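You operate a simulated robot arm through the tools that you are given. There is no shell and no other tool.

Carry out the task below with a simulated robot arm. There is one attempt and no reset: what you move stays moved.

JOB
Put things in order on the side bench top. At the end: the water bottle stands where the blue sponge stood; the blue sponge stands where the white towel stood; the orange cloth stands where the water bottle stood; the white towel is on the black board; whatever was shut is shut again. Leave all else as you found it, and nothing knocked over.

Only the result counts: the job must be done as asked and must still hold three seconds after the hand-in. Knocking over, shifting, dropping, spilling or breaking anything else fails it. Flat cloth is picked up by pressing the open fingertips on it (5 to 10 N) and closing them slowly along it; thin cloth reads only 2 to 8 mm in the jaws.

ROBOT AND FRAMES
A 6-joint arm with a two-finger parallel gripper, fixed in place. Base frame: the origin is at the foot of the arm, x ahead of it, y to its left, z up; the work surface is at about z = 860. Readings come in mm, degrees, newtons and seconds.
With the tool pointing down near the work surface it reaches from about 240 to 640 mm from the base axis. Its first joint turns from -66.0 to 66.0 degrees. Payload 2.7 kg.
The tool frame sits at the grasp point between the pads (the TCP): z along the fingers, y along the line on which they close. The tips reach 23 mm beyond it. The gripper opens to 94 mm. The fingers are 38 mm wide and 10 mm thick; the gripper's body (54 by 96 mm) begins 39 mm behind the TCP.
Orientation is told as [roll, pitch, yaw] about the base's x, y, z axes, in that order, counted from this pose: with the fingers straight down and closing along the base's y, the tool's x points along the base's -x, its y along +y and its z along -z.

CONTROLS
- The arm moves only by the tool send_rows. Its argument "series" is a list of rows, each a list of 7 numbers: the shift along the tool's x, y, z in units of 100 mm (1.0 is 100 mm), then the turn, a rotation vector about the tool's x, y, z in units of 60 degrees (1.0 is 60 degrees), then the closure in counts, from 0 (fully open) to 255 (shut). In form: [[tx, ty, tz, ax, ay, az, fingers], ...]. A call has 1 to 20 rows; each row is the pose to reach, as a shift and turn from the pose commanded when the call began, along the tool's axes at that moment. A call with a number of a shift or a turn outside -1 to 1 is refused whole. Each row takes 0.2 s and may step no farther than 50 mm and 8.6 degrees from the row before; otherwise, or with a gripper value out of range, the whole call is refused. Where a pose cannot be reached the arm comes as near as it can. A force on the tool above 40 N (or 10 N above the force at the start of the call, whichever is more), or a blocked arm, ends the call early, and 0.2 s more pass. Each finger travels about 45 mm/s and halts on what it meets, pressing with about 44 N; the grip force reading is that of the motor and also rises with nothing between the fingers. The clock runs only during rows and for 0.2 s after the last one: add rows that repeat a pose to give the fingers time. It gives the time, the measured TCP pose, the force on the tool (base axes), the opening and the grip force at its end, in the units of the frame above (readings bear some noise), with the torque about the TCP (base axes, N m) and any sound that the robot's microphone picked up.
- Cameras (640 x 400 px; columns grow to the right, rows downward): "scene" is fixed at [77.3, -431.4, 1403.1]; the picture's right is [0.76, -0.65, 0.00], its down [-0.38, -0.43, -0.82] and it looks along [0.53, 0.62, -0.57] (base axes); focal length 331 px, centre (320, 200). "wrist" rides on the gripper at [86, 16, -75] in the tool frame; the picture's right is [-0.18, 0.98, 0.00], its down [-0.58, -0.11, -0.81] and it looks along [-0.79, -0.15, 0.59] (tool axes); focal length 243 px, centre (320, 200). There is no depth. A picture from a camera that has moved, and an enlarged one, comes with that camera's place and axes in the base frame and with its lens.
- snapshot(camera): a new picture of that camera. No time passes.
- inspect(camera, box): a new picture of the part [left, top, right, bottom] of that camera's present view, enlarged. No time passes.
- close_job(): hands the job in; it is judged then, once.

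Places have to be worked out from the pictures, the camera data and where the tool is seen. Open the gripper and draw the arm clear of the work before you hand the job in, unless the task says otherwise.

The tools are called after "Call:" as a command line: name --pt "numbers of a row" for each row, then --argument value for the rest, lists and objects as JSON in quotes. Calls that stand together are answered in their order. send_rows: Moves the arm, as the interface text tells. Its arguments: {"type":"object","properties":{"series":{"type":"array"}},"required":["series"]} The other tools are called the same way: snapshot (camera) takes a picture; inspect (camera, box) takes an enlarged picture of a part of a camera's view; close_job () hands the job in.

At the start:

```text
clock: 0.0
ee_pos: [273.9, 185.5, 1090.1]
tcp_rot: [0.0, -0.2, 0.0]
force: [0.2, 0.6, -0.4]
ft_torque: [0.01, -0.01, -0.01]
opening: 94.0
gripper_force: 0.2
```

scene: 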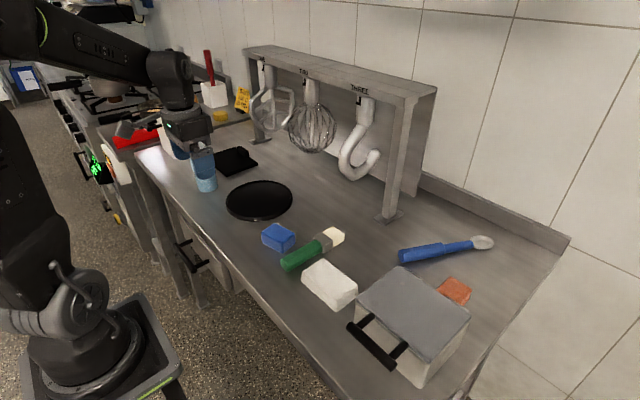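
wrist: 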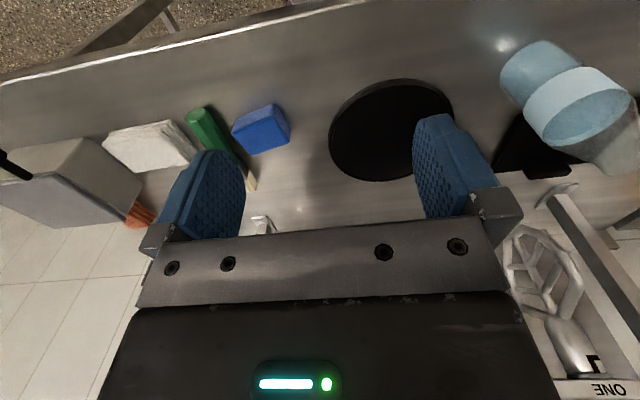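

I start by looking closely at the scene from both cameras before moving anything.

Call:
inspect --camera "scene" --box '[120, 100, 360, 250]'

Call:
inspect --camera "scene" --box '[240, 200, 520, 390]'

Call:
inspect --camera "wrist" --box '[0, 20, 320, 240]'

Call:
inspect --camera "wrist" --box '[320, 20, 640, 240]'

```text
2.67 times, centred on (240, 175) of scene
camera zoom: at [77.3, -431.4, 1403.1], right [0.76, -0.65, 0.0], down [-0.38, -0.43, -0.82], along [0.53, 0.62, -0.57], focal length 884 px, centre (533, 267)
```

zoom: 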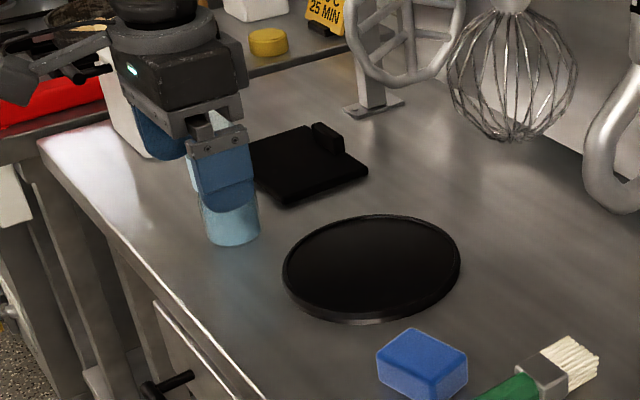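

```text
2.11 times, centred on (380, 295) of scene
camera zoom: at [77.3, -431.4, 1403.1], right [0.76, -0.65, 0.0], down [-0.38, -0.43, -0.82], along [0.53, 0.62, -0.57], focal length 698 px, centre (194, 0)
```

zoom: 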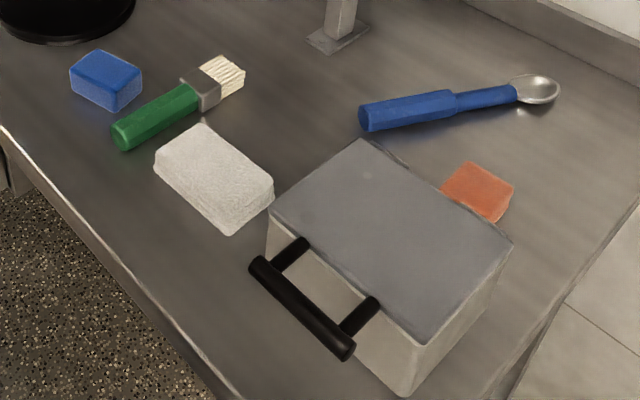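

```text
1.82 times, centred on (160, 130) of wrist
camera zoom: at [187.6, 200.9, 1162.9], right [0.18, 0.98, 0.0], down [0.58, -0.11, 0.81], along [0.79, -0.15, -0.59], focal length 441 px, centre (611, 327)
```

zoom: 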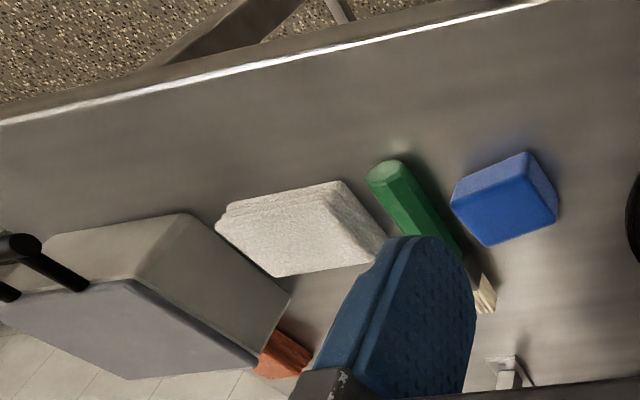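

```text
1.82 times, centred on (480, 130) of wrist
camera zoom: at [187.6, 200.9, 1162.9], right [0.18, 0.98, 0.0], down [0.58, -0.11, 0.81], along [0.79, -0.15, -0.59], focal length 441 px, centre (29, 327)
```

zoom: 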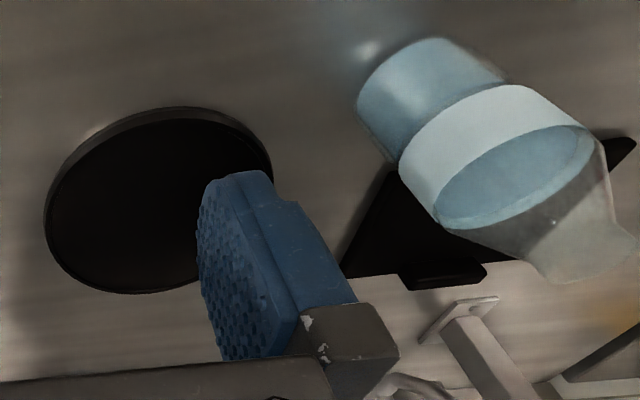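

The scene shows the sponge near (387,86), the towel near (384,-102), a closed box, an orange item near (574,-271) and the bottle near (366,432). There are two black items, a round disc and a rectangular one, so I turn the tool toward the left to see these and the bottle better.

Call:
send_rows --pt "0 0 0 0 0 -0.14 0" --pt "0 0 -0.2 0 0 -0.28 0" --pt "0 0 -0.4 0 0 -0.42 0" --pt "0 0 -0.4 0 0 -0.56 0" --pt "0 0 -0.4 0 0 -0.56 0"

Call:
snapshot --camera "wrist"

Call:
snapshot --camera "scene"

```text
clock: 1.2
ee_pos: [273.5, 184.5, 1128.7]
tcp_rot: [-0.1, 0.0, 33.7]
force: [-0.6, -0.1, 0.7]
ft_torque: [0.03, -0.02, -0.01]
opening: 93.7
gripper_force: 0.0
```

```text
taken
camera wrist: at [193.1, 149.6, 1202.5], right [-0.39, 0.92, 0.0], down [0.54, 0.23, 0.81], along [0.74, 0.32, -0.59], focal length 243 px, centre (320, 200)
```

wrist: 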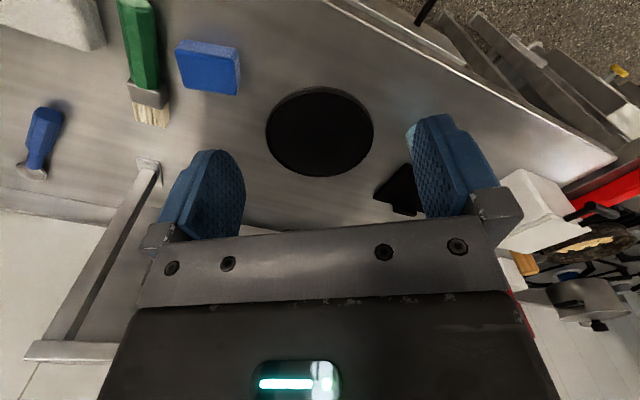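

```text
taken
```

scene: 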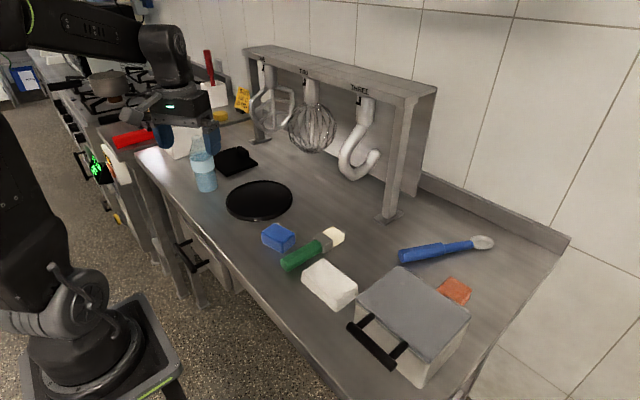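

The bottle stands clear in the scene view now, hidden in the wrist view by a finger. I enlarge the bottle and the two black items.

Call:
inspect --camera "scene" --box '[160, 120, 300, 220]'

Call:
inspect --camera "wrist" --box '[240, 60, 560, 260]'

Call:
inspect --camera "scene" --box '[380, 220, 520, 320]'

```text
4.00 times, centred on (230, 170) of scene
camera zoom: at [77.3, -431.4, 1403.1], right [0.76, -0.65, 0.0], down [-0.38, -0.43, -0.82], along [0.53, 0.62, -0.57], focal length 1325 px, centre (680, 320)
```

zoom: 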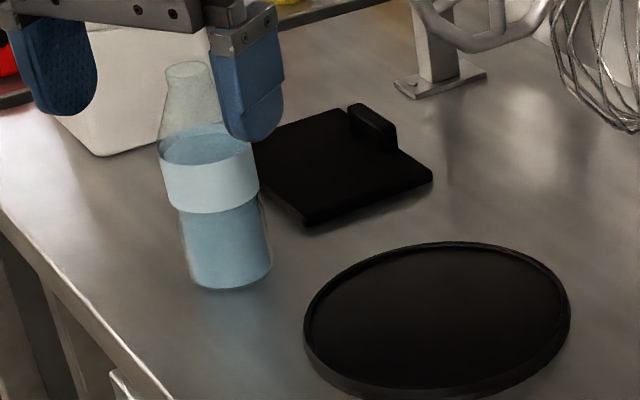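

```text
2.00 times, centred on (400, 160) of wrist
camera zoom: at [193.1, 149.6, 1202.5], right [-0.39, 0.92, 0.0], down [0.54, 0.23, 0.81], along [0.74, 0.32, -0.59], focal length 485 px, centre (160, 280)
```

zoom: 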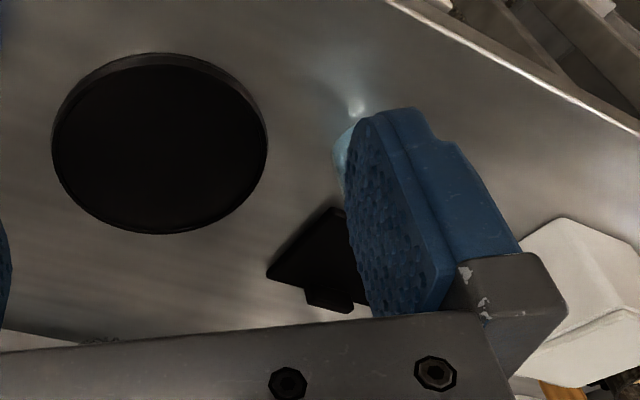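

```text
4.00 times, centred on (450, 270) of scene
camera zoom: at [77.3, -431.4, 1403.1], right [0.76, -0.65, 0.0], down [-0.38, -0.43, -0.82], along [0.53, 0.62, -0.57], focal length 1325 px, centre (-200, -80)
```

zoom: 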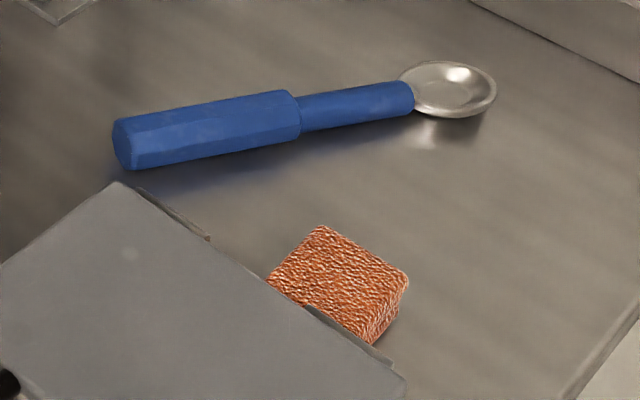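

The orange cloth has a woven texture and sits partly hidden behind the closed box. To identify the "black board" I turn further left to see the rectangular black item and the bottle between the fingers.

Call:
send_rows --pt "0 0 0 0 0 -0.14 0" --pt "0 0 0 0 0 -0.28 0" --pt "0 0 0 0 0 -0.42 0" --pt "0 0 0 0 0 -0.42 0"

Call:
snapshot --camera "wrist"

Call:
inspect --camera "wrist" --box '[220, 60, 460, 240]'

```text
clock: 2.2
ee_pos: [273.3, 185.5, 1128.4]
tcp_rot: [-0.1, -0.1, 59.0]
force: [0.7, 0.3, 0.1]
ft_torque: [0.02, 0.01, 0.02]
opening: 94.2
gripper_force: 0.0
```

```text
taken
camera wrist: at [215.8, 118.7, 1202.9], right [-0.75, 0.67, 0.0], down [0.39, 0.44, 0.81], along [0.54, 0.6, -0.59], focal length 243 px, centre (320, 200)
```

wrist: 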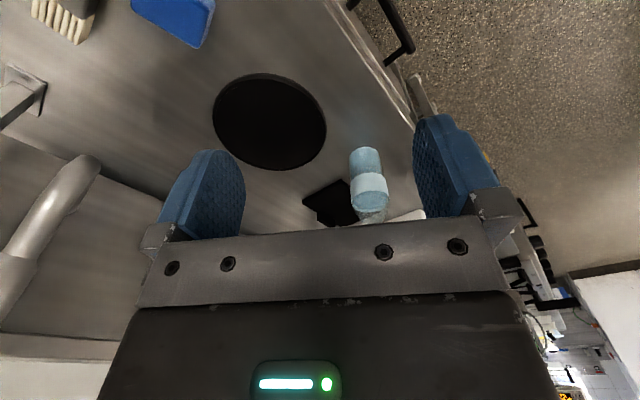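

```text
2.22 times, centred on (340, 150) of wrist
camera zoom: at [215.8, 118.7, 1202.9], right [-0.75, 0.67, 0.0], down [0.39, 0.44, 0.81], along [0.54, 0.6, -0.59], focal length 539 px, centre (276, 311)
```

zoom: 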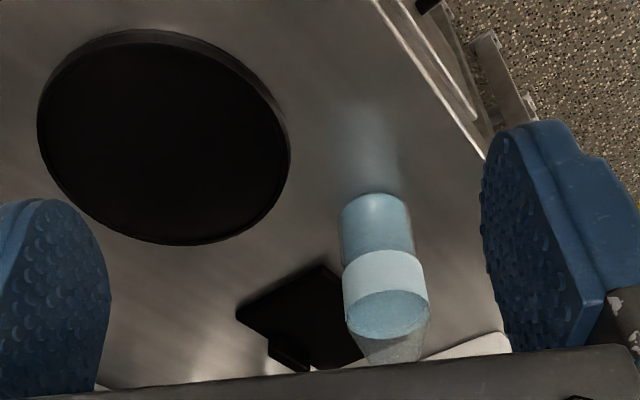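

I want to be sure which black item is the board, so I zoom hard on both of them.

Call:
inspect --camera "scene" --box '[205, 135, 269, 175]'

Call:
inspect --camera "scene" --box '[215, 170, 303, 225]'

Call:
inspect --camera "wrist" --box '[200, 60, 340, 180]'

Call:
inspect --camera "wrist" --box '[295, 140, 415, 225]'

```text
10.00 times, centred on (237, 155) of scene
camera zoom: at [77.3, -431.4, 1403.1], right [0.76, -0.65, 0.0], down [-0.38, -0.43, -0.82], along [0.53, 0.62, -0.57], focal length 3313 px, centre (1150, 650)
```

zoom: 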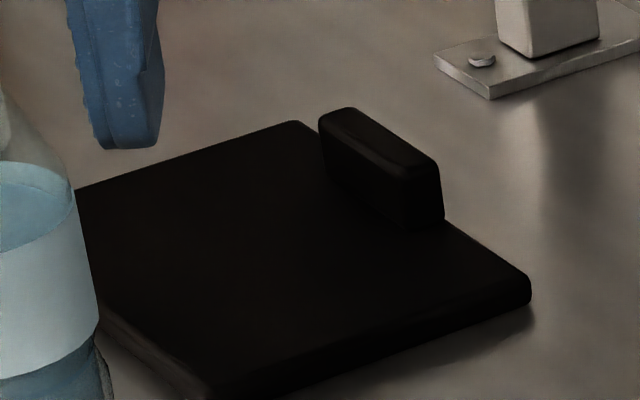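

```text
7.27 times, centred on (259, 198) of scene
camera zoom: at [77.3, -431.4, 1403.1], right [0.76, -0.65, 0.0], down [-0.38, -0.43, -0.82], along [0.53, 0.62, -0.57], focal length 2410 px, centre (764, 218)
```

zoom: 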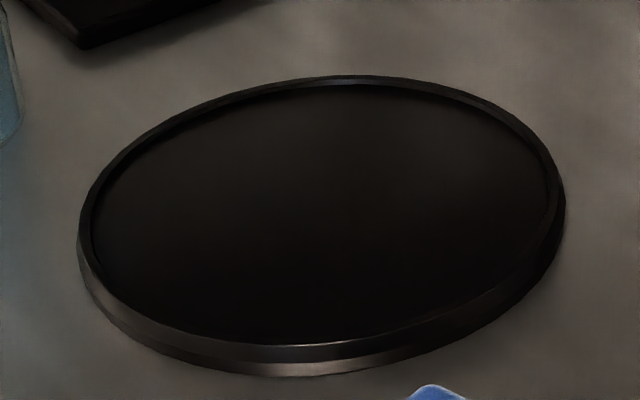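

```text
3.33 times, centred on (270, 120) of wrist
camera zoom: at [215.8, 118.7, 1202.9], right [-0.75, 0.67, 0.0], down [0.39, 0.44, 0.81], along [0.54, 0.6, -0.59], focal length 809 px, centre (487, 467)
```

zoom: 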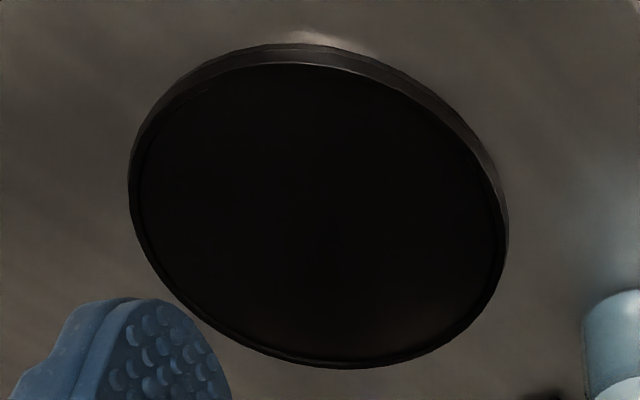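

```text
4.71 times, centred on (355, 182) of wrist
camera zoom: at [215.8, 118.7, 1202.9], right [-0.75, 0.67, 0.0], down [0.39, 0.44, 0.81], along [0.54, 0.6, -0.59], focal length 1142 px, centre (155, 282)
```

zoom: 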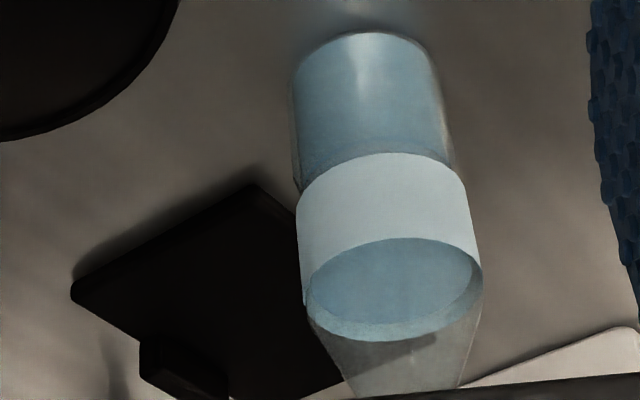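

The rectangular black item's centre is about 720 mm from the base, beyond the tool's reach, and looks like a scale with a display block. The round black one at about (449,267) is reachable, so I take it as the board. Next I move the wrist back to look closely at the sponge, brush and towel.

Call:
send_rows --pt "0.119 -0.071 0 0 0 0.14 0" --pt "0.238 -0.143 0 0 0 0.28 0" --pt "0.357 -0.214 0 0 0 0.42 0" --pt "0.476 -0.286 0 0 0 0.56 0" --pt "0.595 -0.357 0 0 0 0.7 0" --pt "0.714 -0.428 0 0 0 0.84 0" --pt "0.83 -0.5 0 0 0 0.98 0" --pt "0.83 -0.5 0 0 0 0.98 0"

Call:
send_rows --pt "0 -0.25 0.15 0 0 0 0" --pt "0 -0.5 0.3 0 0 0 0" --pt "0.1 -0.75 0.45 0 0 0 0" --pt "0.18 -0.97 0.5 0 0 0 0" --pt "0.18 -0.97 0.5 0 0 0 0"

Call:
snapshot --camera "wrist"

```text
clock: 4.0
ee_pos: [274.0, 87.8, 1128.3]
tcp_rot: [0.0, -0.1, -0.1]
force: [0.3, -0.5, 0.5]
ft_torque: [-0.03, -0.02, 0.01]
opening: 94.0
gripper_force: 0.0
```

```text
clock: 5.2
ee_pos: [254.0, -8.3, 1078.5]
tcp_rot: [0.0, -0.2, 0.1]
force: [0.0, -0.5, 0.0]
ft_torque: [0.01, 0.01, -0.01]
opening: 94.0
gripper_force: 0.1
```

```text
taken
camera wrist: at [169.5, 6.9, 1152.9], right [0.18, 0.98, 0.0], down [0.58, -0.11, 0.81], along [0.79, -0.15, -0.59], focal length 243 px, centre (320, 200)
```

wrist: 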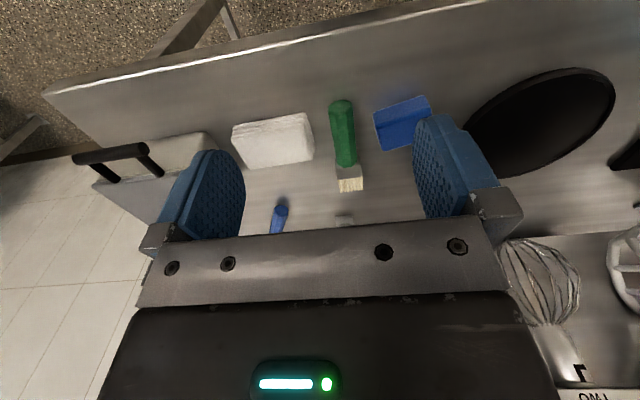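

Towel, brush and sponge are visible between the fingers. I enlarge them to get their footprints.

Call:
inspect --camera "wrist" --box '[220, 80, 348, 180]'

Call:
inspect --camera "wrist" --box '[320, 80, 448, 180]'

Call:
inspect --camera "scene" --box '[250, 210, 370, 320]'

```text
4.00 times, centred on (284, 130) of wrist
camera zoom: at [169.5, 6.9, 1152.9], right [0.18, 0.98, 0.0], down [0.58, -0.11, 0.81], along [0.79, -0.15, -0.59], focal length 970 px, centre (464, 480)
```

zoom: 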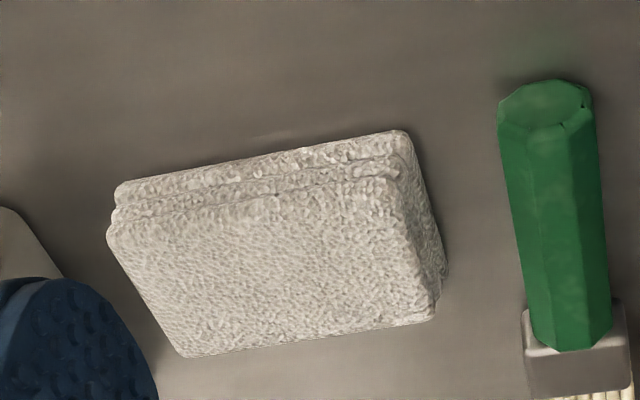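

```text
4.00 times, centred on (384, 130) of wrist
camera zoom: at [169.5, 6.9, 1152.9], right [0.18, 0.98, 0.0], down [0.58, -0.11, 0.81], along [0.79, -0.15, -0.59], focal length 970 px, centre (64, 480)
```

zoom: 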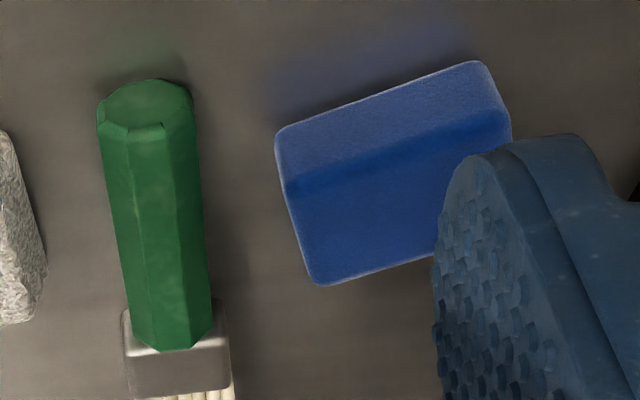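

```text
3.64 times, centred on (310, 265) of scene
camera zoom: at [77.3, -431.4, 1403.1], right [0.76, -0.65, 0.0], down [-0.38, -0.43, -0.82], along [0.53, 0.62, -0.57], focal length 1205 px, centre (356, -36)
```

zoom: 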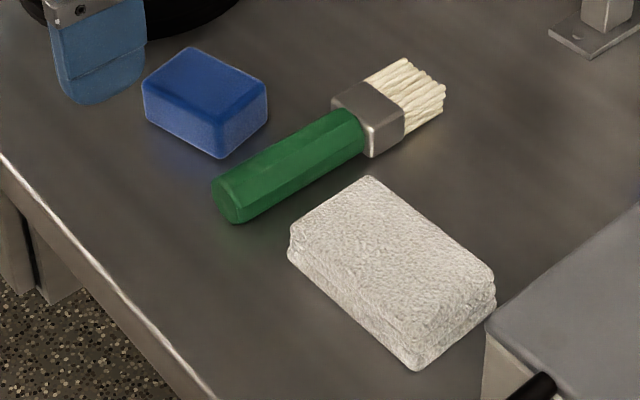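

From both cameras I judge the towel at about (392,-99), 106 x 63 x 26 mm and turned about 3 degrees. The sponge is at about (391,83), 65 x 45 x 30 mm and turned about 13 degrees, and the brush lies between them. I move above the towel, turning the tool to yaw about -87 so the fingers close across the short side and the camera stays away from the box.

Call:
send_rows --pt "-0.1 -0.07 0 0 0 0.14 0" --pt "-0.21 -0.15 0 0 0 0.28 0" --pt "-0.32 -0.22 0 0 0 0.42 0" --pt "-0.43 -0.3 0 0 0 0.56 0" --pt "-0.54 -0.37 0 0 0 0.7 0" --pt "-0.65 -0.45 0 0 0 0.84 0" --pt "-0.76 -0.52 0 0 0 0.98 0" --pt "-0.76 -0.52 0 0 0 0.98 0"

Call:
send_rows --pt "-0.16 0.08 0.2 0 0 0.12 0" --pt "-0.33 0.16 0.4 0 0 0.24 0" --pt "-0.49 0.25 0.6 0 0 0.36 0" --pt "-0.655 0.328 0.78 0 0 0.475 0" --pt "-0.655 0.328 0.78 0 0 0.475 0"

Call:
snapshot --camera "wrist"

Call:
snapshot --camera "scene"

```text
clock: 7.0
ee_pos: [330.1, -60.4, 1077.5]
tcp_rot: [0.1, 0.0, -58.9]
force: [0.8, -0.4, -0.1]
ft_torque: [0.01, -0.04, 0.03]
opening: 94.2
gripper_force: 0.0
```

```text
clock: 8.2
ee_pos: [394.2, -99.3, 999.7]
tcp_rot: [0.1, 0.0, -87.4]
force: [-0.4, -0.1, 0.9]
ft_torque: [0.0, 0.03, 0.0]
opening: 94.0
gripper_force: 0.1
```

```text
taken
camera wrist: at [407.7, -12.5, 1074.6], right [0.99, -0.14, 0.0], down [-0.08, -0.59, 0.81], along [-0.11, -0.8, -0.59], focal length 243 px, centre (320, 200)
```

wrist: 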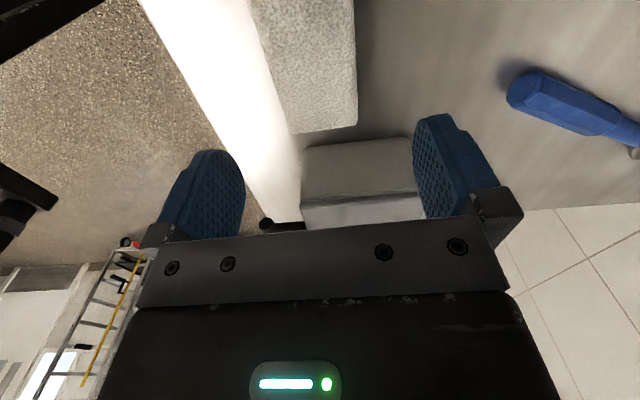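

```text
taken
```

scene: 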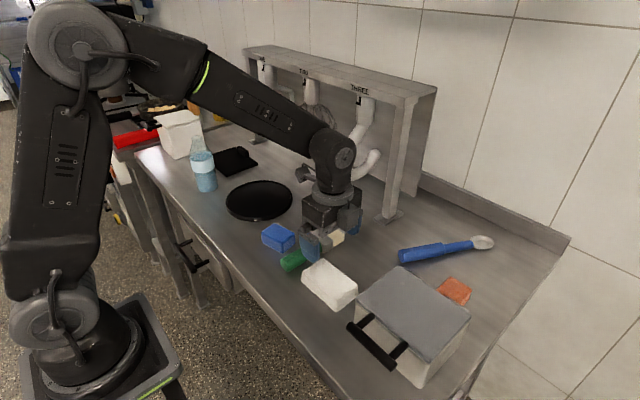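

The towel's edges in the wrist view put its centre at about (391,-101), with about 15 mm clearance on each side. I shift slightly and descend to just above the towel.

Call:
send_rows --pt "-0.02 -0.03 0.2 0 0 0 0" --pt "-0.02 -0.03 0.4 0 0 0 0" --pt "-0.02 -0.03 0.6 0 0 0 0" --pt "-0.02 -0.03 0.8 0 0 0 0" --pt "-0.02 -0.03 0.8 0 0 0 0"

Call:
snapshot --camera "wrist"

Call:
inspect --camera "scene" --box '[250, 200, 390, 330]'

```text
clock: 9.4
ee_pos: [390.4, -100.4, 919.6]
tcp_rot: [0.1, 0.0, -87.3]
force: [-0.8, -0.4, -0.5]
ft_torque: [0.0, -0.01, -0.01]
opening: 94.3
gripper_force: 0.0
```

```text
taken
camera wrist: at [403.5, -15.9, 993.9], right [0.99, -0.14, 0.0], down [-0.08, -0.59, 0.81], along [-0.11, -0.8, -0.59], focal length 243 px, centre (320, 200)
```

wrist: 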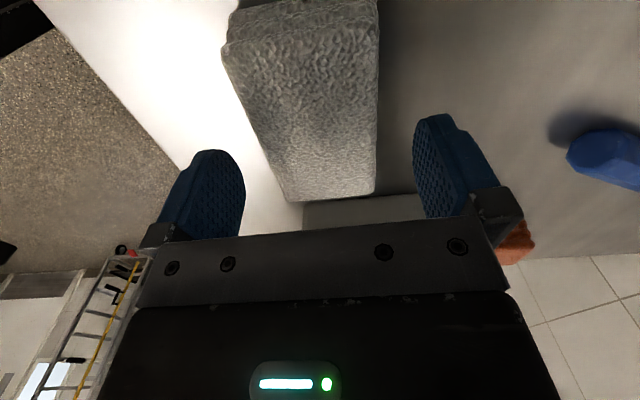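

```text
3.08 times, centred on (320, 265) of scene
camera zoom: at [77.3, -431.4, 1403.1], right [0.76, -0.65, 0.0], down [-0.38, -0.43, -0.82], along [0.53, 0.62, -0.57], focal length 1019 px, centre (320, 0)
```

zoom: 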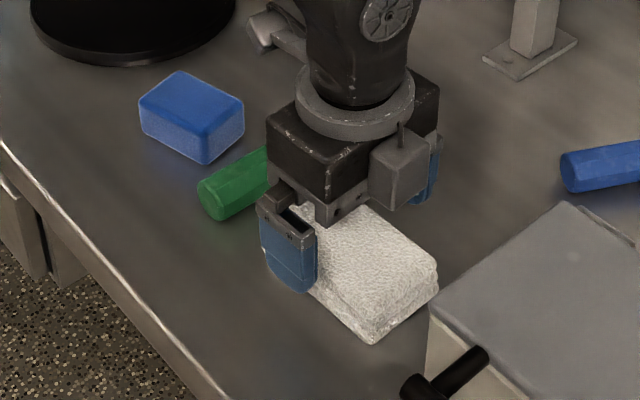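

The fingers straddle the towel evenly. I go down to TCP z of about 887 (tips about 4 mm above the bench) and check the force before closing.

Call:
send_rows --pt "0 0 0.12 0 0 0 0" --pt "0 0 0.24 0 0 0 0" --pt "0 0 0.325 0 0 0 0" --pt "0 0 0.325 0 0 0 0"

```text
clock: 10.4
ee_pos: [391.6, -101.5, 888.4]
tcp_rot: [0.1, 0.0, -87.3]
force: [-0.4, 0.7, -0.3]
ft_torque: [-0.01, 0.0, -0.04]
opening: 94.1
gripper_force: 0.0
```

No contact and the pose is right. I close the fingers on the towel and hold to let the grip settle.

Call:
send_rows --pt "0 0 0 0 0 0 60" --pt "0 0 0 0 0 0 90" --pt "0 0 0 0 0 0 120" --pt "0 0 0 0 0 0 160" --pt "0 0 0 0 0 0 200" --pt "0 0 0 0 0 0 255" --pt "0 0 0 0 0 0 255" --pt "0 0 0 0 0 0 255"

Call:
inspect --camera "scene" --box '[250, 200, 390, 330]'

```text
clock: 12.2
ee_pos: [390.4, -101.3, 887.8]
tcp_rot: [0.1, 0.0, -87.3]
force: [0.5, 0.4, 0.1]
ft_torque: [-0.04, 0.03, 0.04]
opening: 65.4
gripper_force: 44.1
```

```text
3.08 times, centred on (320, 265) of scene
camera zoom: at [77.3, -431.4, 1403.1], right [0.76, -0.65, 0.0], down [-0.38, -0.43, -0.82], along [0.53, 0.62, -0.57], focal length 1019 px, centre (320, 0)
```

zoom: 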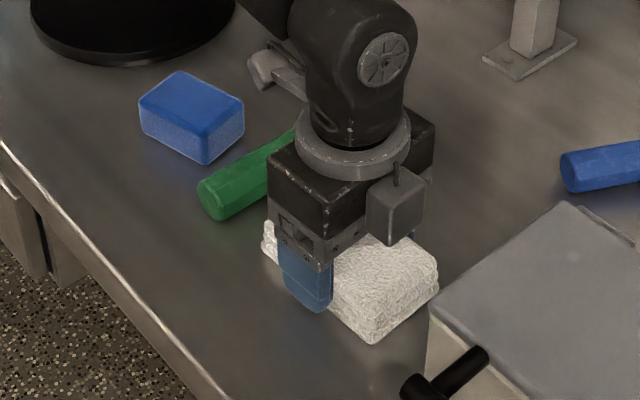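

The towel is gripped at 65 mm width with 44 N. I lift it straight up by 100 mm.

Call:
send_rows --pt "0 0 -0.1 0 0 0 255" --pt "0 0 -0.3 0 0 0 255" --pt "0 0 -0.55 0 0 0 255" --pt "0 0 -0.8 0 0 0 255" --pt "0 0 -1.0 0 0 0 255" --pt "0 0 -1.0 0 0 0 255"

Call:
snapshot --camera "scene"

Call:
snapshot --camera "wrist"

```text
clock: 13.6
ee_pos: [390.4, -101.4, 988.3]
tcp_rot: [0.1, 0.1, -87.3]
force: [-0.3, -0.8, -1.4]
ft_torque: [-0.01, -0.02, 0.02]
opening: 65.3
gripper_force: 43.8
```

```text
taken
```

scene: 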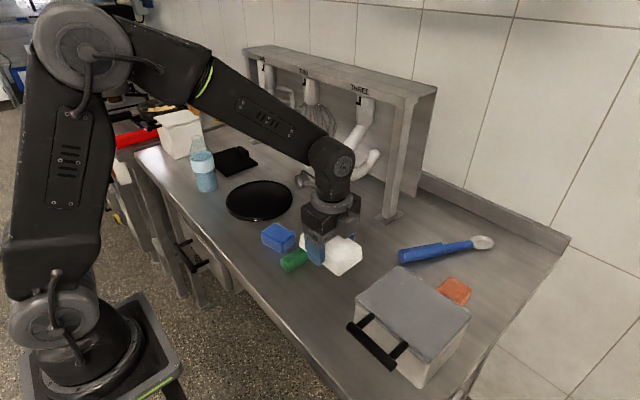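

```text
taken
camera wrist: at [403.5, -15.2, 1062.8], right [0.99, -0.14, 0.0], down [-0.08, -0.59, 0.81], along [-0.11, -0.8, -0.59], focal length 243 px, centre (320, 200)
```

wrist: 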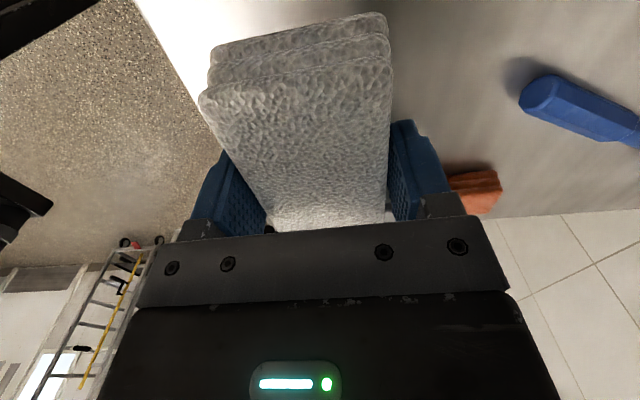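

The towel is firmly held. I carry it at this height toward the disc, turning the tool by 30 degrees on the way.

Call:
send_rows --pt "0.18 0.036 0 0 0 -0.1 255" --pt "0.36 0.072 0 0 0 -0.2 255" --pt "0.54 0.108 0 0 0 -0.3 255" --pt "0.72 0.144 0 0 0 -0.4 255" --pt "0.9 0.18 0 0 0 -0.5 255" --pt "0.9 0.18 0 0 0 -0.5 255"

Call:
send_rows --pt "0.14 0.12 0 0 0 0 255" --pt "0.28 0.24 0 0 0 0 255" --pt "0.42 0.36 0 0 0 0 255" --pt "0.56 0.48 0 0 0 0 255" --pt "0.69 0.6 0 0 0 0 255" --pt "0.69 0.6 0 0 0 0 255"

Call:
send_rows --pt "0.14 0.12 0 0 0 0 255" --pt "0.28 0.24 0 0 0 0 255" --pt "0.42 0.36 0 0 0 0 255" --pt "0.56 0.48 0 0 0 0 255" --pt "0.69 0.6 0 0 0 0 255" --pt "0.69 0.6 0 0 0 0 255"

Call:
snapshot --camera "scene"

```text
clock: 15.0
ee_pos: [403.8, -10.1, 987.3]
tcp_rot: [0.0, 0.0, -57.2]
force: [0.6, -0.3, -0.1]
ft_torque: [0.02, 0.03, -0.01]
opening: 65.3
gripper_force: 44.2
```

```text
clock: 16.4
ee_pos: [416.7, 80.2, 989.0]
tcp_rot: [0.1, -0.1, -57.3]
force: [-0.4, -0.5, -0.4]
ft_torque: [0.0, -0.02, 0.0]
opening: 65.1
gripper_force: 43.4
```

```text
clock: 17.8
ee_pos: [428.4, 169.7, 988.6]
tcp_rot: [0.1, -0.1, -57.4]
force: [0.9, 0.2, -0.2]
ft_torque: [0.03, 0.02, -0.01]
opening: 65.4
gripper_force: 43.5
```

```text
taken
```

scene: 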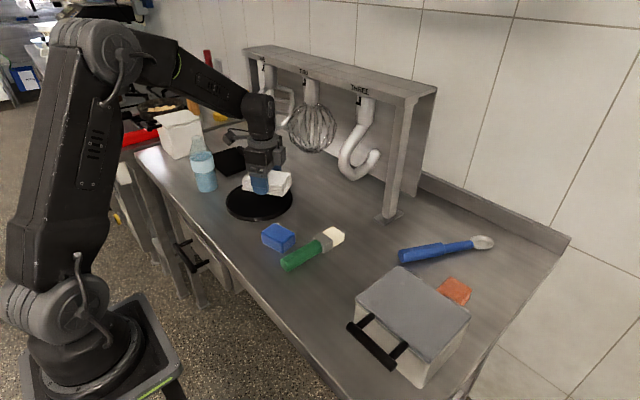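

Height and grip hold steady. I finish the move to over the disc centre (444,261) and look again.

Call:
send_rows --pt "0.14 0.12 0 0 0 0 255" --pt "0.28 0.24 0 0 0 0 255" --pt "0.42 0.36 0 0 0 0 255" --pt "0.56 0.5 0 0 0 0 255" --pt "0.684 0.624 0.1 0 0 0 255" --pt "0.684 0.624 0.3 0 0 0 255" --pt "0.684 0.624 0.3 0 0 0 255"

Call:
inspect --camera "scene" --box '[170, 110, 330, 230]'

Call:
snapshot --camera "wrist"

```text
clock: 19.4
ee_pos: [447.0, 262.6, 955.9]
tcp_rot: [0.1, 0.0, -57.4]
force: [-0.1, -0.4, -1.3]
ft_torque: [0.04, -0.02, -0.01]
opening: 65.2
gripper_force: 43.9
```

```text
3.33 times, centred on (250, 170) of scene
camera zoom: at [77.3, -431.3, 1403.1], right [0.76, -0.65, 0.0], down [-0.38, -0.43, -0.82], along [0.53, 0.62, -0.57], focal length 1104 px, centre (553, 300)
```

zoom: 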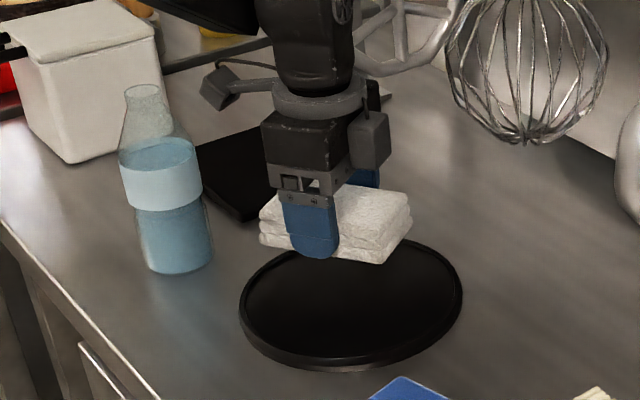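

```text
taken
camera wrist: at [414.7, 342.8, 1030.9], right [0.93, 0.38, 0.0], down [0.22, -0.55, 0.81], along [0.3, -0.75, -0.59], focal length 243 px, centre (320, 200)
```

wrist: 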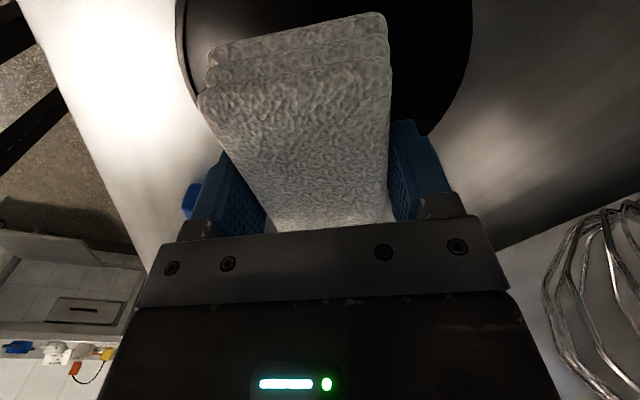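

The towel hangs centred over the disc. I lower it to just above the board, then go on in small steps.

Call:
send_rows --pt "0 0 0.15 0 0 0 255" --pt "0 0 0.3 0 0 0 255" --pt "0 0 0.42 0 0 0 255" --pt "0 0 0.5 0 0 0 255" --pt "0 0 0.5 0 0 0 255"

Call:
inspect --camera "scene" --box '[190, 130, 318, 230]'

```text
clock: 20.6
ee_pos: [443.9, 262.8, 907.7]
tcp_rot: [0.1, 0.1, -57.3]
force: [-1.1, -0.7, -1.1]
ft_torque: [0.02, -0.02, 0.0]
opening: 65.0
gripper_force: 43.9
```

```text
4.00 times, centred on (254, 180) of scene
camera zoom: at [77.3, -431.3, 1403.1], right [0.76, -0.65, 0.0], down [-0.38, -0.43, -0.82], along [0.53, 0.62, -0.57], focal length 1325 px, centre (584, 280)
```

zoom: 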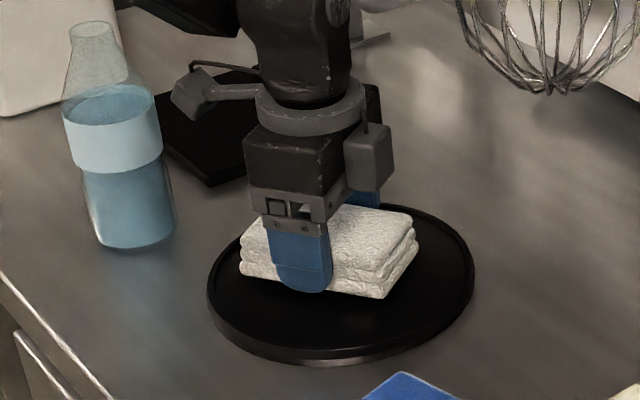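

I lower in small steps, watching the vertical force for contact.

Call:
send_rows --pt "0 0 0.02 0 0 0 255" --pt "0 0 0.04 0 0 0 255" --pt "0 0 0.06 0 0 0 255"

Call:
send_rows --pt "0 0 0.02 0 0 0 255" --pt "0 0 0.035 0 0 0 255"

```text
clock: 21.4
ee_pos: [445.8, 262.0, 903.3]
tcp_rot: [0.2, 0.1, -57.3]
force: [1.3, -0.4, -0.7]
ft_torque: [-0.02, -0.03, -0.03]
opening: 65.3
gripper_force: 44.4
```

```text
clock: 22.0
ee_pos: [445.4, 263.5, 899.4]
tcp_rot: [0.2, 0.0, -57.3]
force: [-1.4, -1.1, 6.9]
ft_torque: [0.03, 0.3, 0.06]
opening: 65.2
gripper_force: 44.3
```

Contact shows 6.9 N upward at z about 899, so the towel rests on the board. I open the fingers gradually.

Call:
send_rows --pt "0 0 0 0 0 0 60" --pt "0 0 0 0 0 0 40" --pt "0 0 0 0 0 0 20" --pt "0 0 0 0 0 0 0" --pt "0 0 0 0 0 0 0"

Call:
send_rows --pt "0 0 -0.1 0 0 0 0" --pt "0 0 -0.3 0 0 0 0" --pt "0 0 -0.6 0 0 0 0" --pt "0 0 -0.9 0 0 0 0" --pt "0 0 -0.9 0 0 0 0"

Call:
inspect --camera "scene" --box '[190, 130, 318, 230]'

Call:
snapshot --camera "wrist"

```text
clock: 23.2
ee_pos: [445.0, 262.8, 899.2]
tcp_rot: [0.1, 0.0, -57.3]
force: [0.5, 0.5, -0.4]
ft_torque: [0.03, -0.02, 0.02]
opening: 94.0
gripper_force: 0.0
```

```text
clock: 24.4
ee_pos: [445.4, 261.5, 988.4]
tcp_rot: [0.1, 0.1, -57.3]
force: [-0.5, 0.5, -0.2]
ft_torque: [-0.01, 0.01, -0.01]
opening: 94.0
gripper_force: 0.0
```

```text
4.00 times, centred on (254, 180) of scene
camera zoom: at [77.3, -431.4, 1403.1], right [0.76, -0.65, 0.0], down [-0.38, -0.43, -0.82], along [0.53, 0.62, -0.57], focal length 1325 px, centre (584, 280)
```

zoom: 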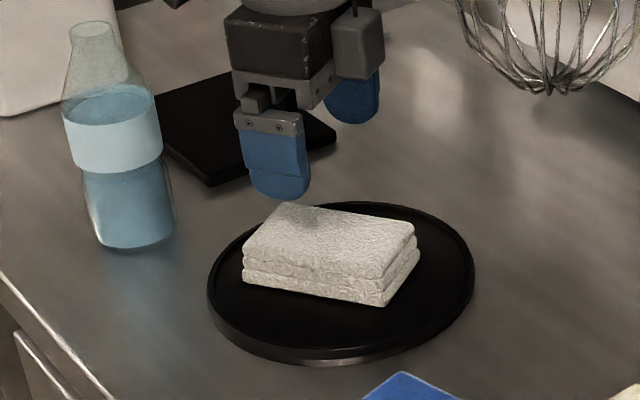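

```text
taken
camera wrist: at [414.0, 342.3, 1062.6], right [0.93, 0.38, 0.0], down [0.22, -0.55, 0.81], along [0.3, -0.75, -0.59], focal length 243 px, centre (320, 200)
```

wrist: 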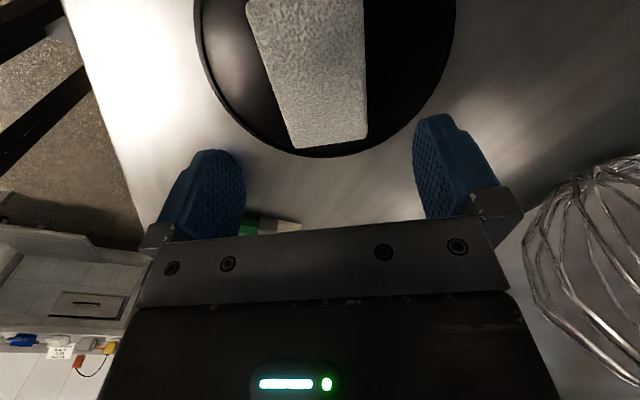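

The towel lies neatly inside the round board's rim. Now I move above the blue sponge at about (391,83), turning to yaw -76.5 to grip its 45 mm side.

Call:
send_rows --pt "-0.15 -0.17 0 0 0 0.08 0" --pt "-0.3 -0.35 0 0 0 0.16 0" --pt "-0.45 -0.52 0 0 0 0.24 0" --pt "-0.6 -0.7 0 0 0 0.32 0" --pt "-0.6 -0.7 0 0 0 0.32 0"

Call:
send_rows --pt "-0.2 -0.12 0 0 0 0 0" --pt "-0.4 -0.24 0 0 0 0 0" --pt "-0.6 -0.36 0 0 0 0 0" --pt "-0.81 -0.48 0 0 0 0 0" --pt "-0.81 -0.48 0 0 0 0 0"

Call:
snapshot --camera "wrist"

Call:
inspect --camera "wrist" --box '[240, 0, 400, 100]'

```text
clock: 25.6
ee_pos: [420.7, 172.7, 989.7]
tcp_rot: [0.2, 0.0, -76.5]
force: [-0.3, -0.6, 0.2]
ft_torque: [0.01, 0.05, 0.03]
opening: 94.0
gripper_force: 0.0
```

```text
clock: 26.8
ee_pos: [392.0, 82.2, 987.3]
tcp_rot: [0.0, 0.0, -76.5]
force: [-0.5, -0.2, -0.4]
ft_torque: [0.0, -0.01, 0.01]
opening: 93.8
gripper_force: 0.0
```

```text
taken
camera wrist: at [388.2, 169.6, 1062.5], right [1.0, 0.05, 0.0], down [0.03, -0.59, 0.81], along [0.04, -0.8, -0.59], focal length 243 px, centre (320, 200)
```

wrist: 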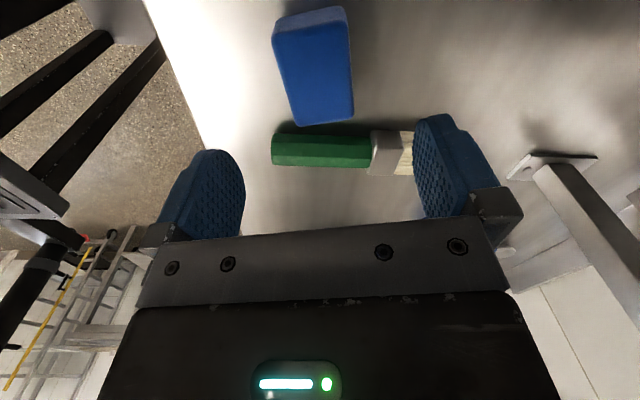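

```text
4.00 times, centred on (320, 50) of wrist
camera zoom: at [388.2, 169.6, 1062.5], right [1.0, 0.05, 0.0], down [0.03, -0.59, 0.81], along [0.04, -0.8, -0.59], focal length 970 px, centre (320, 800)
```

zoom: 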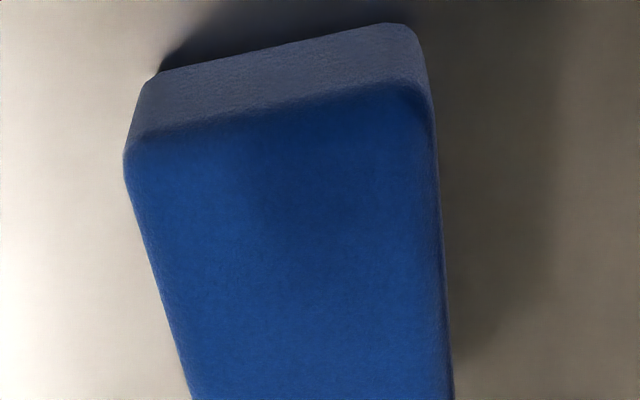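

The sponge centre comes out at about (391,81), about 30 mm tall, and the fingers straddle it with the brush well clear. I descend to TCP z of about 888.

Call:
send_rows --pt "0 0 0.25 0 0 0 0" --pt "0 0 0.5 0 0 0 0" --pt "0 0 0.7 0 0 0 0" --pt "0 0 0.85 0 0 0 0" --pt "0 0 0.95 0 0 0 0" --pt "0 0 0.99 0 0 0 0" --pt "0 0 0.99 0 0 0 0"

Call:
snapshot --camera "wrist"

Call:
inspect --camera "scene" --box '[220, 180, 380, 300]'

```text
clock: 28.4
ee_pos: [390.8, 82.5, 889.6]
tcp_rot: [0.0, -0.1, -76.5]
force: [0.5, 0.6, -1.1]
ft_torque: [-0.01, 0.02, 0.01]
opening: 93.8
gripper_force: 0.0
```

```text
taken
camera wrist: at [387.6, 170.5, 964.0], right [1.0, 0.05, 0.0], down [0.03, -0.59, 0.81], along [0.04, -0.81, -0.59], focal length 243 px, centre (320, 200)
```

wrist: 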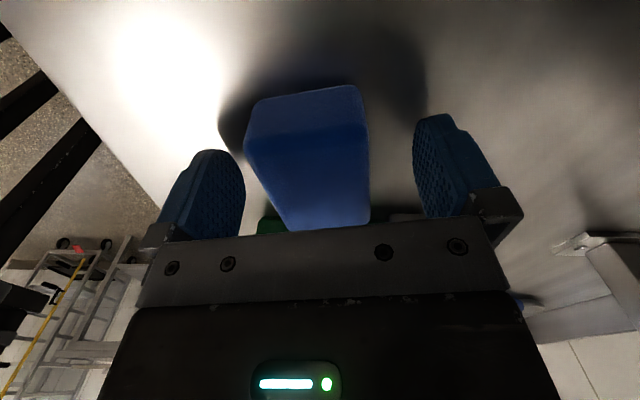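

```text
3.33 times, centred on (300, 240) of scene
camera zoom: at [77.3, -431.4, 1403.1], right [0.76, -0.65, 0.0], down [-0.38, -0.43, -0.82], along [0.53, 0.62, -0.57], focal length 1104 px, centre (387, 67)
```

zoom: 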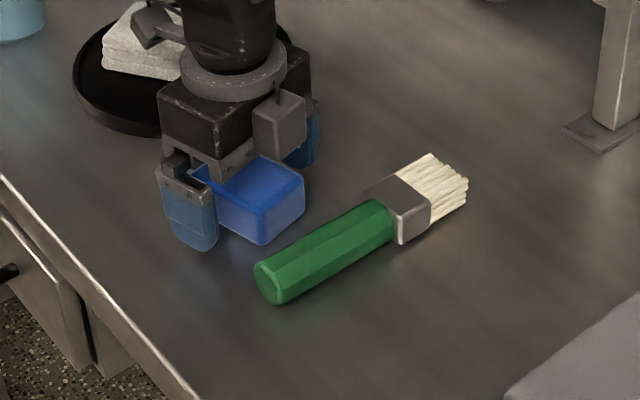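

The sponge is between the fingers and everything else is clear. I close on it.

Call:
send_rows --pt "0 0 0 0 0 0 60" --pt "0 0 0 0 0 0 100" --pt "0 0 0 0 0 0 140" --pt "0 0 0 0 0 0 180" --pt "0 0 0 0 0 0 220" --pt "0 0 0 0 0 0 255" --pt "0 0 0 0 0 0 255" --pt "0 0 0 0 0 0 255"

Call:
snapshot --camera "wrist"

```text
clock: 30.2
ee_pos: [391.3, 84.2, 889.2]
tcp_rot: [0.1, 0.0, -76.6]
force: [-0.3, -0.2, 0.4]
ft_torque: [0.0, 0.03, 0.0]
opening: 49.1
gripper_force: 44.0
```

```text
taken
camera wrist: at [387.6, 170.5, 964.1], right [1.0, 0.05, 0.0], down [0.03, -0.59, 0.81], along [0.04, -0.8, -0.59], focal length 243 px, centre (320, 200)
```

wrist: 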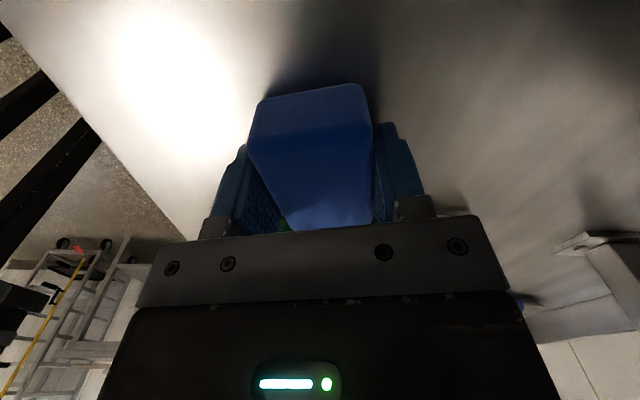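

The sponge is held at 49 mm width. I lift it and carry it over the brush to the towel's old spot (391,-100).

Call:
send_rows --pt "0 0 -0.1 0 0 0 255" --pt "0 0 -0.3 0 0 0 255" --pt "0 0 -0.6 0 0 0 255" --pt "0 0 -0.9 0 0 0 255" --pt "0 0 -0.9 0 0 0 255"

Call:
send_rows --pt "-0.18 -0.04 0 0 0 0.03 255" --pt "-0.36 -0.08 0 0 0 0.07 255" --pt "-0.54 -0.12 0 0 0 0.11 255" --pt "-0.72 -0.16 0 0 0 0.14 255" --pt "-0.9 -0.2 0 0 0 0.175 255" --pt "-0.9 -0.2 0 0 0 0.175 255"

Call:
snapshot --camera "scene"

```text
clock: 31.4
ee_pos: [392.0, 82.7, 979.9]
tcp_rot: [0.1, 0.1, -76.5]
force: [-0.3, -0.4, 0.4]
ft_torque: [0.01, -0.02, -0.01]
opening: 48.9
gripper_force: 43.8
```

```text
clock: 32.8
ee_pos: [390.5, -9.4, 980.3]
tcp_rot: [0.1, 0.0, -86.9]
force: [0.3, -1.0, -0.1]
ft_torque: [0.0, 0.06, 0.0]
opening: 49.1
gripper_force: 44.1
```

```text
taken
```

scene: 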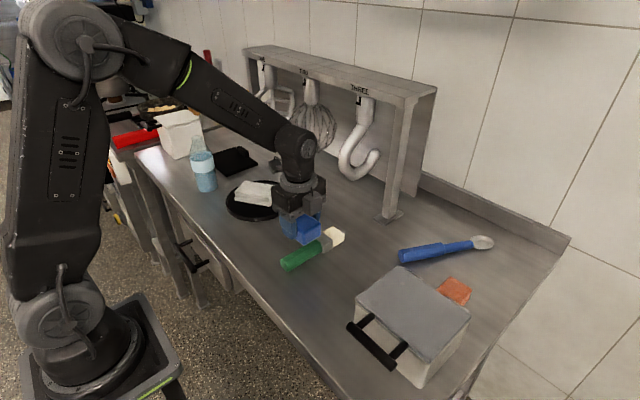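

The sponge clears the brush. I finish the move to (391,-100) and lower to just above the bench.

Call:
send_rows --pt "-0.2 -0.01 0 0 0 0 255" --pt "-0.4 -0.02 0 0 0 0 255" --pt "-0.6 -0.03 0 0 0 0 255" --pt "-0.8 -0.04 0 0 0 0 255" --pt "-0.905 -0.044 0 0 0 0 255" --pt "-0.905 -0.044 0.2 0 0 0 255" --pt "-0.905 -0.044 0.4 0 0 0 255" --pt "-0.905 -0.044 0.6 0 0 0 255" --pt "-0.905 -0.044 0.75 0 0 0 255" --pt "-0.905 -0.044 0.86 0 0 0 255" --pt "-0.905 -0.044 0.86 0 0 0 255"

Call:
inspect --camera "scene" --box '[250, 200, 410, 320]'

```text
clock: 35.2
ee_pos: [393.3, -97.9, 895.0]
tcp_rot: [0.1, 0.0, -87.0]
force: [0.4, 0.0, -0.1]
ft_torque: [0.01, -0.04, -0.03]
opening: 48.9
gripper_force: 43.9
```

```text
3.33 times, centred on (330, 260) of scene
camera zoom: at [77.3, -431.4, 1403.1], right [0.76, -0.65, 0.0], down [-0.38, -0.43, -0.82], along [0.53, 0.62, -0.57], focal length 1104 px, centre (287, 0)
```

zoom: 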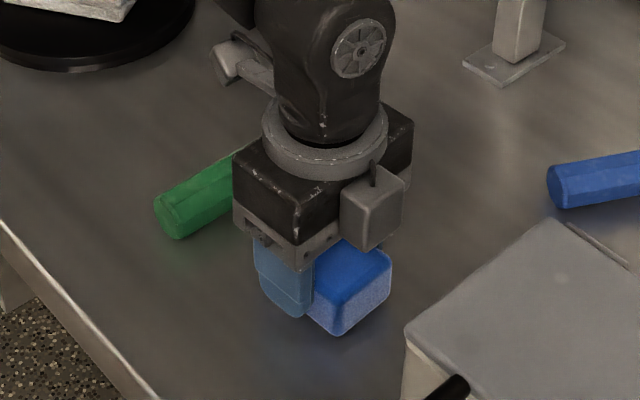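

About 5 mm remain, so I lower in small steps and look for contact.

Call:
send_rows --pt "-0.01 -0.01 0.02 0 0 0 255" --pt "-0.01 -0.01 0.04 0 0 0 255" --pt "-0.01 -0.01 0.055 0 0 0 255"

```text
clock: 36.0
ee_pos: [394.1, -100.8, 889.3]
tcp_rot: [0.0, 0.1, -87.0]
force: [-6.9, 2.7, 20.1]
ft_torque: [0.01, 0.33, -0.03]
opening: 48.5
gripper_force: 43.5
```

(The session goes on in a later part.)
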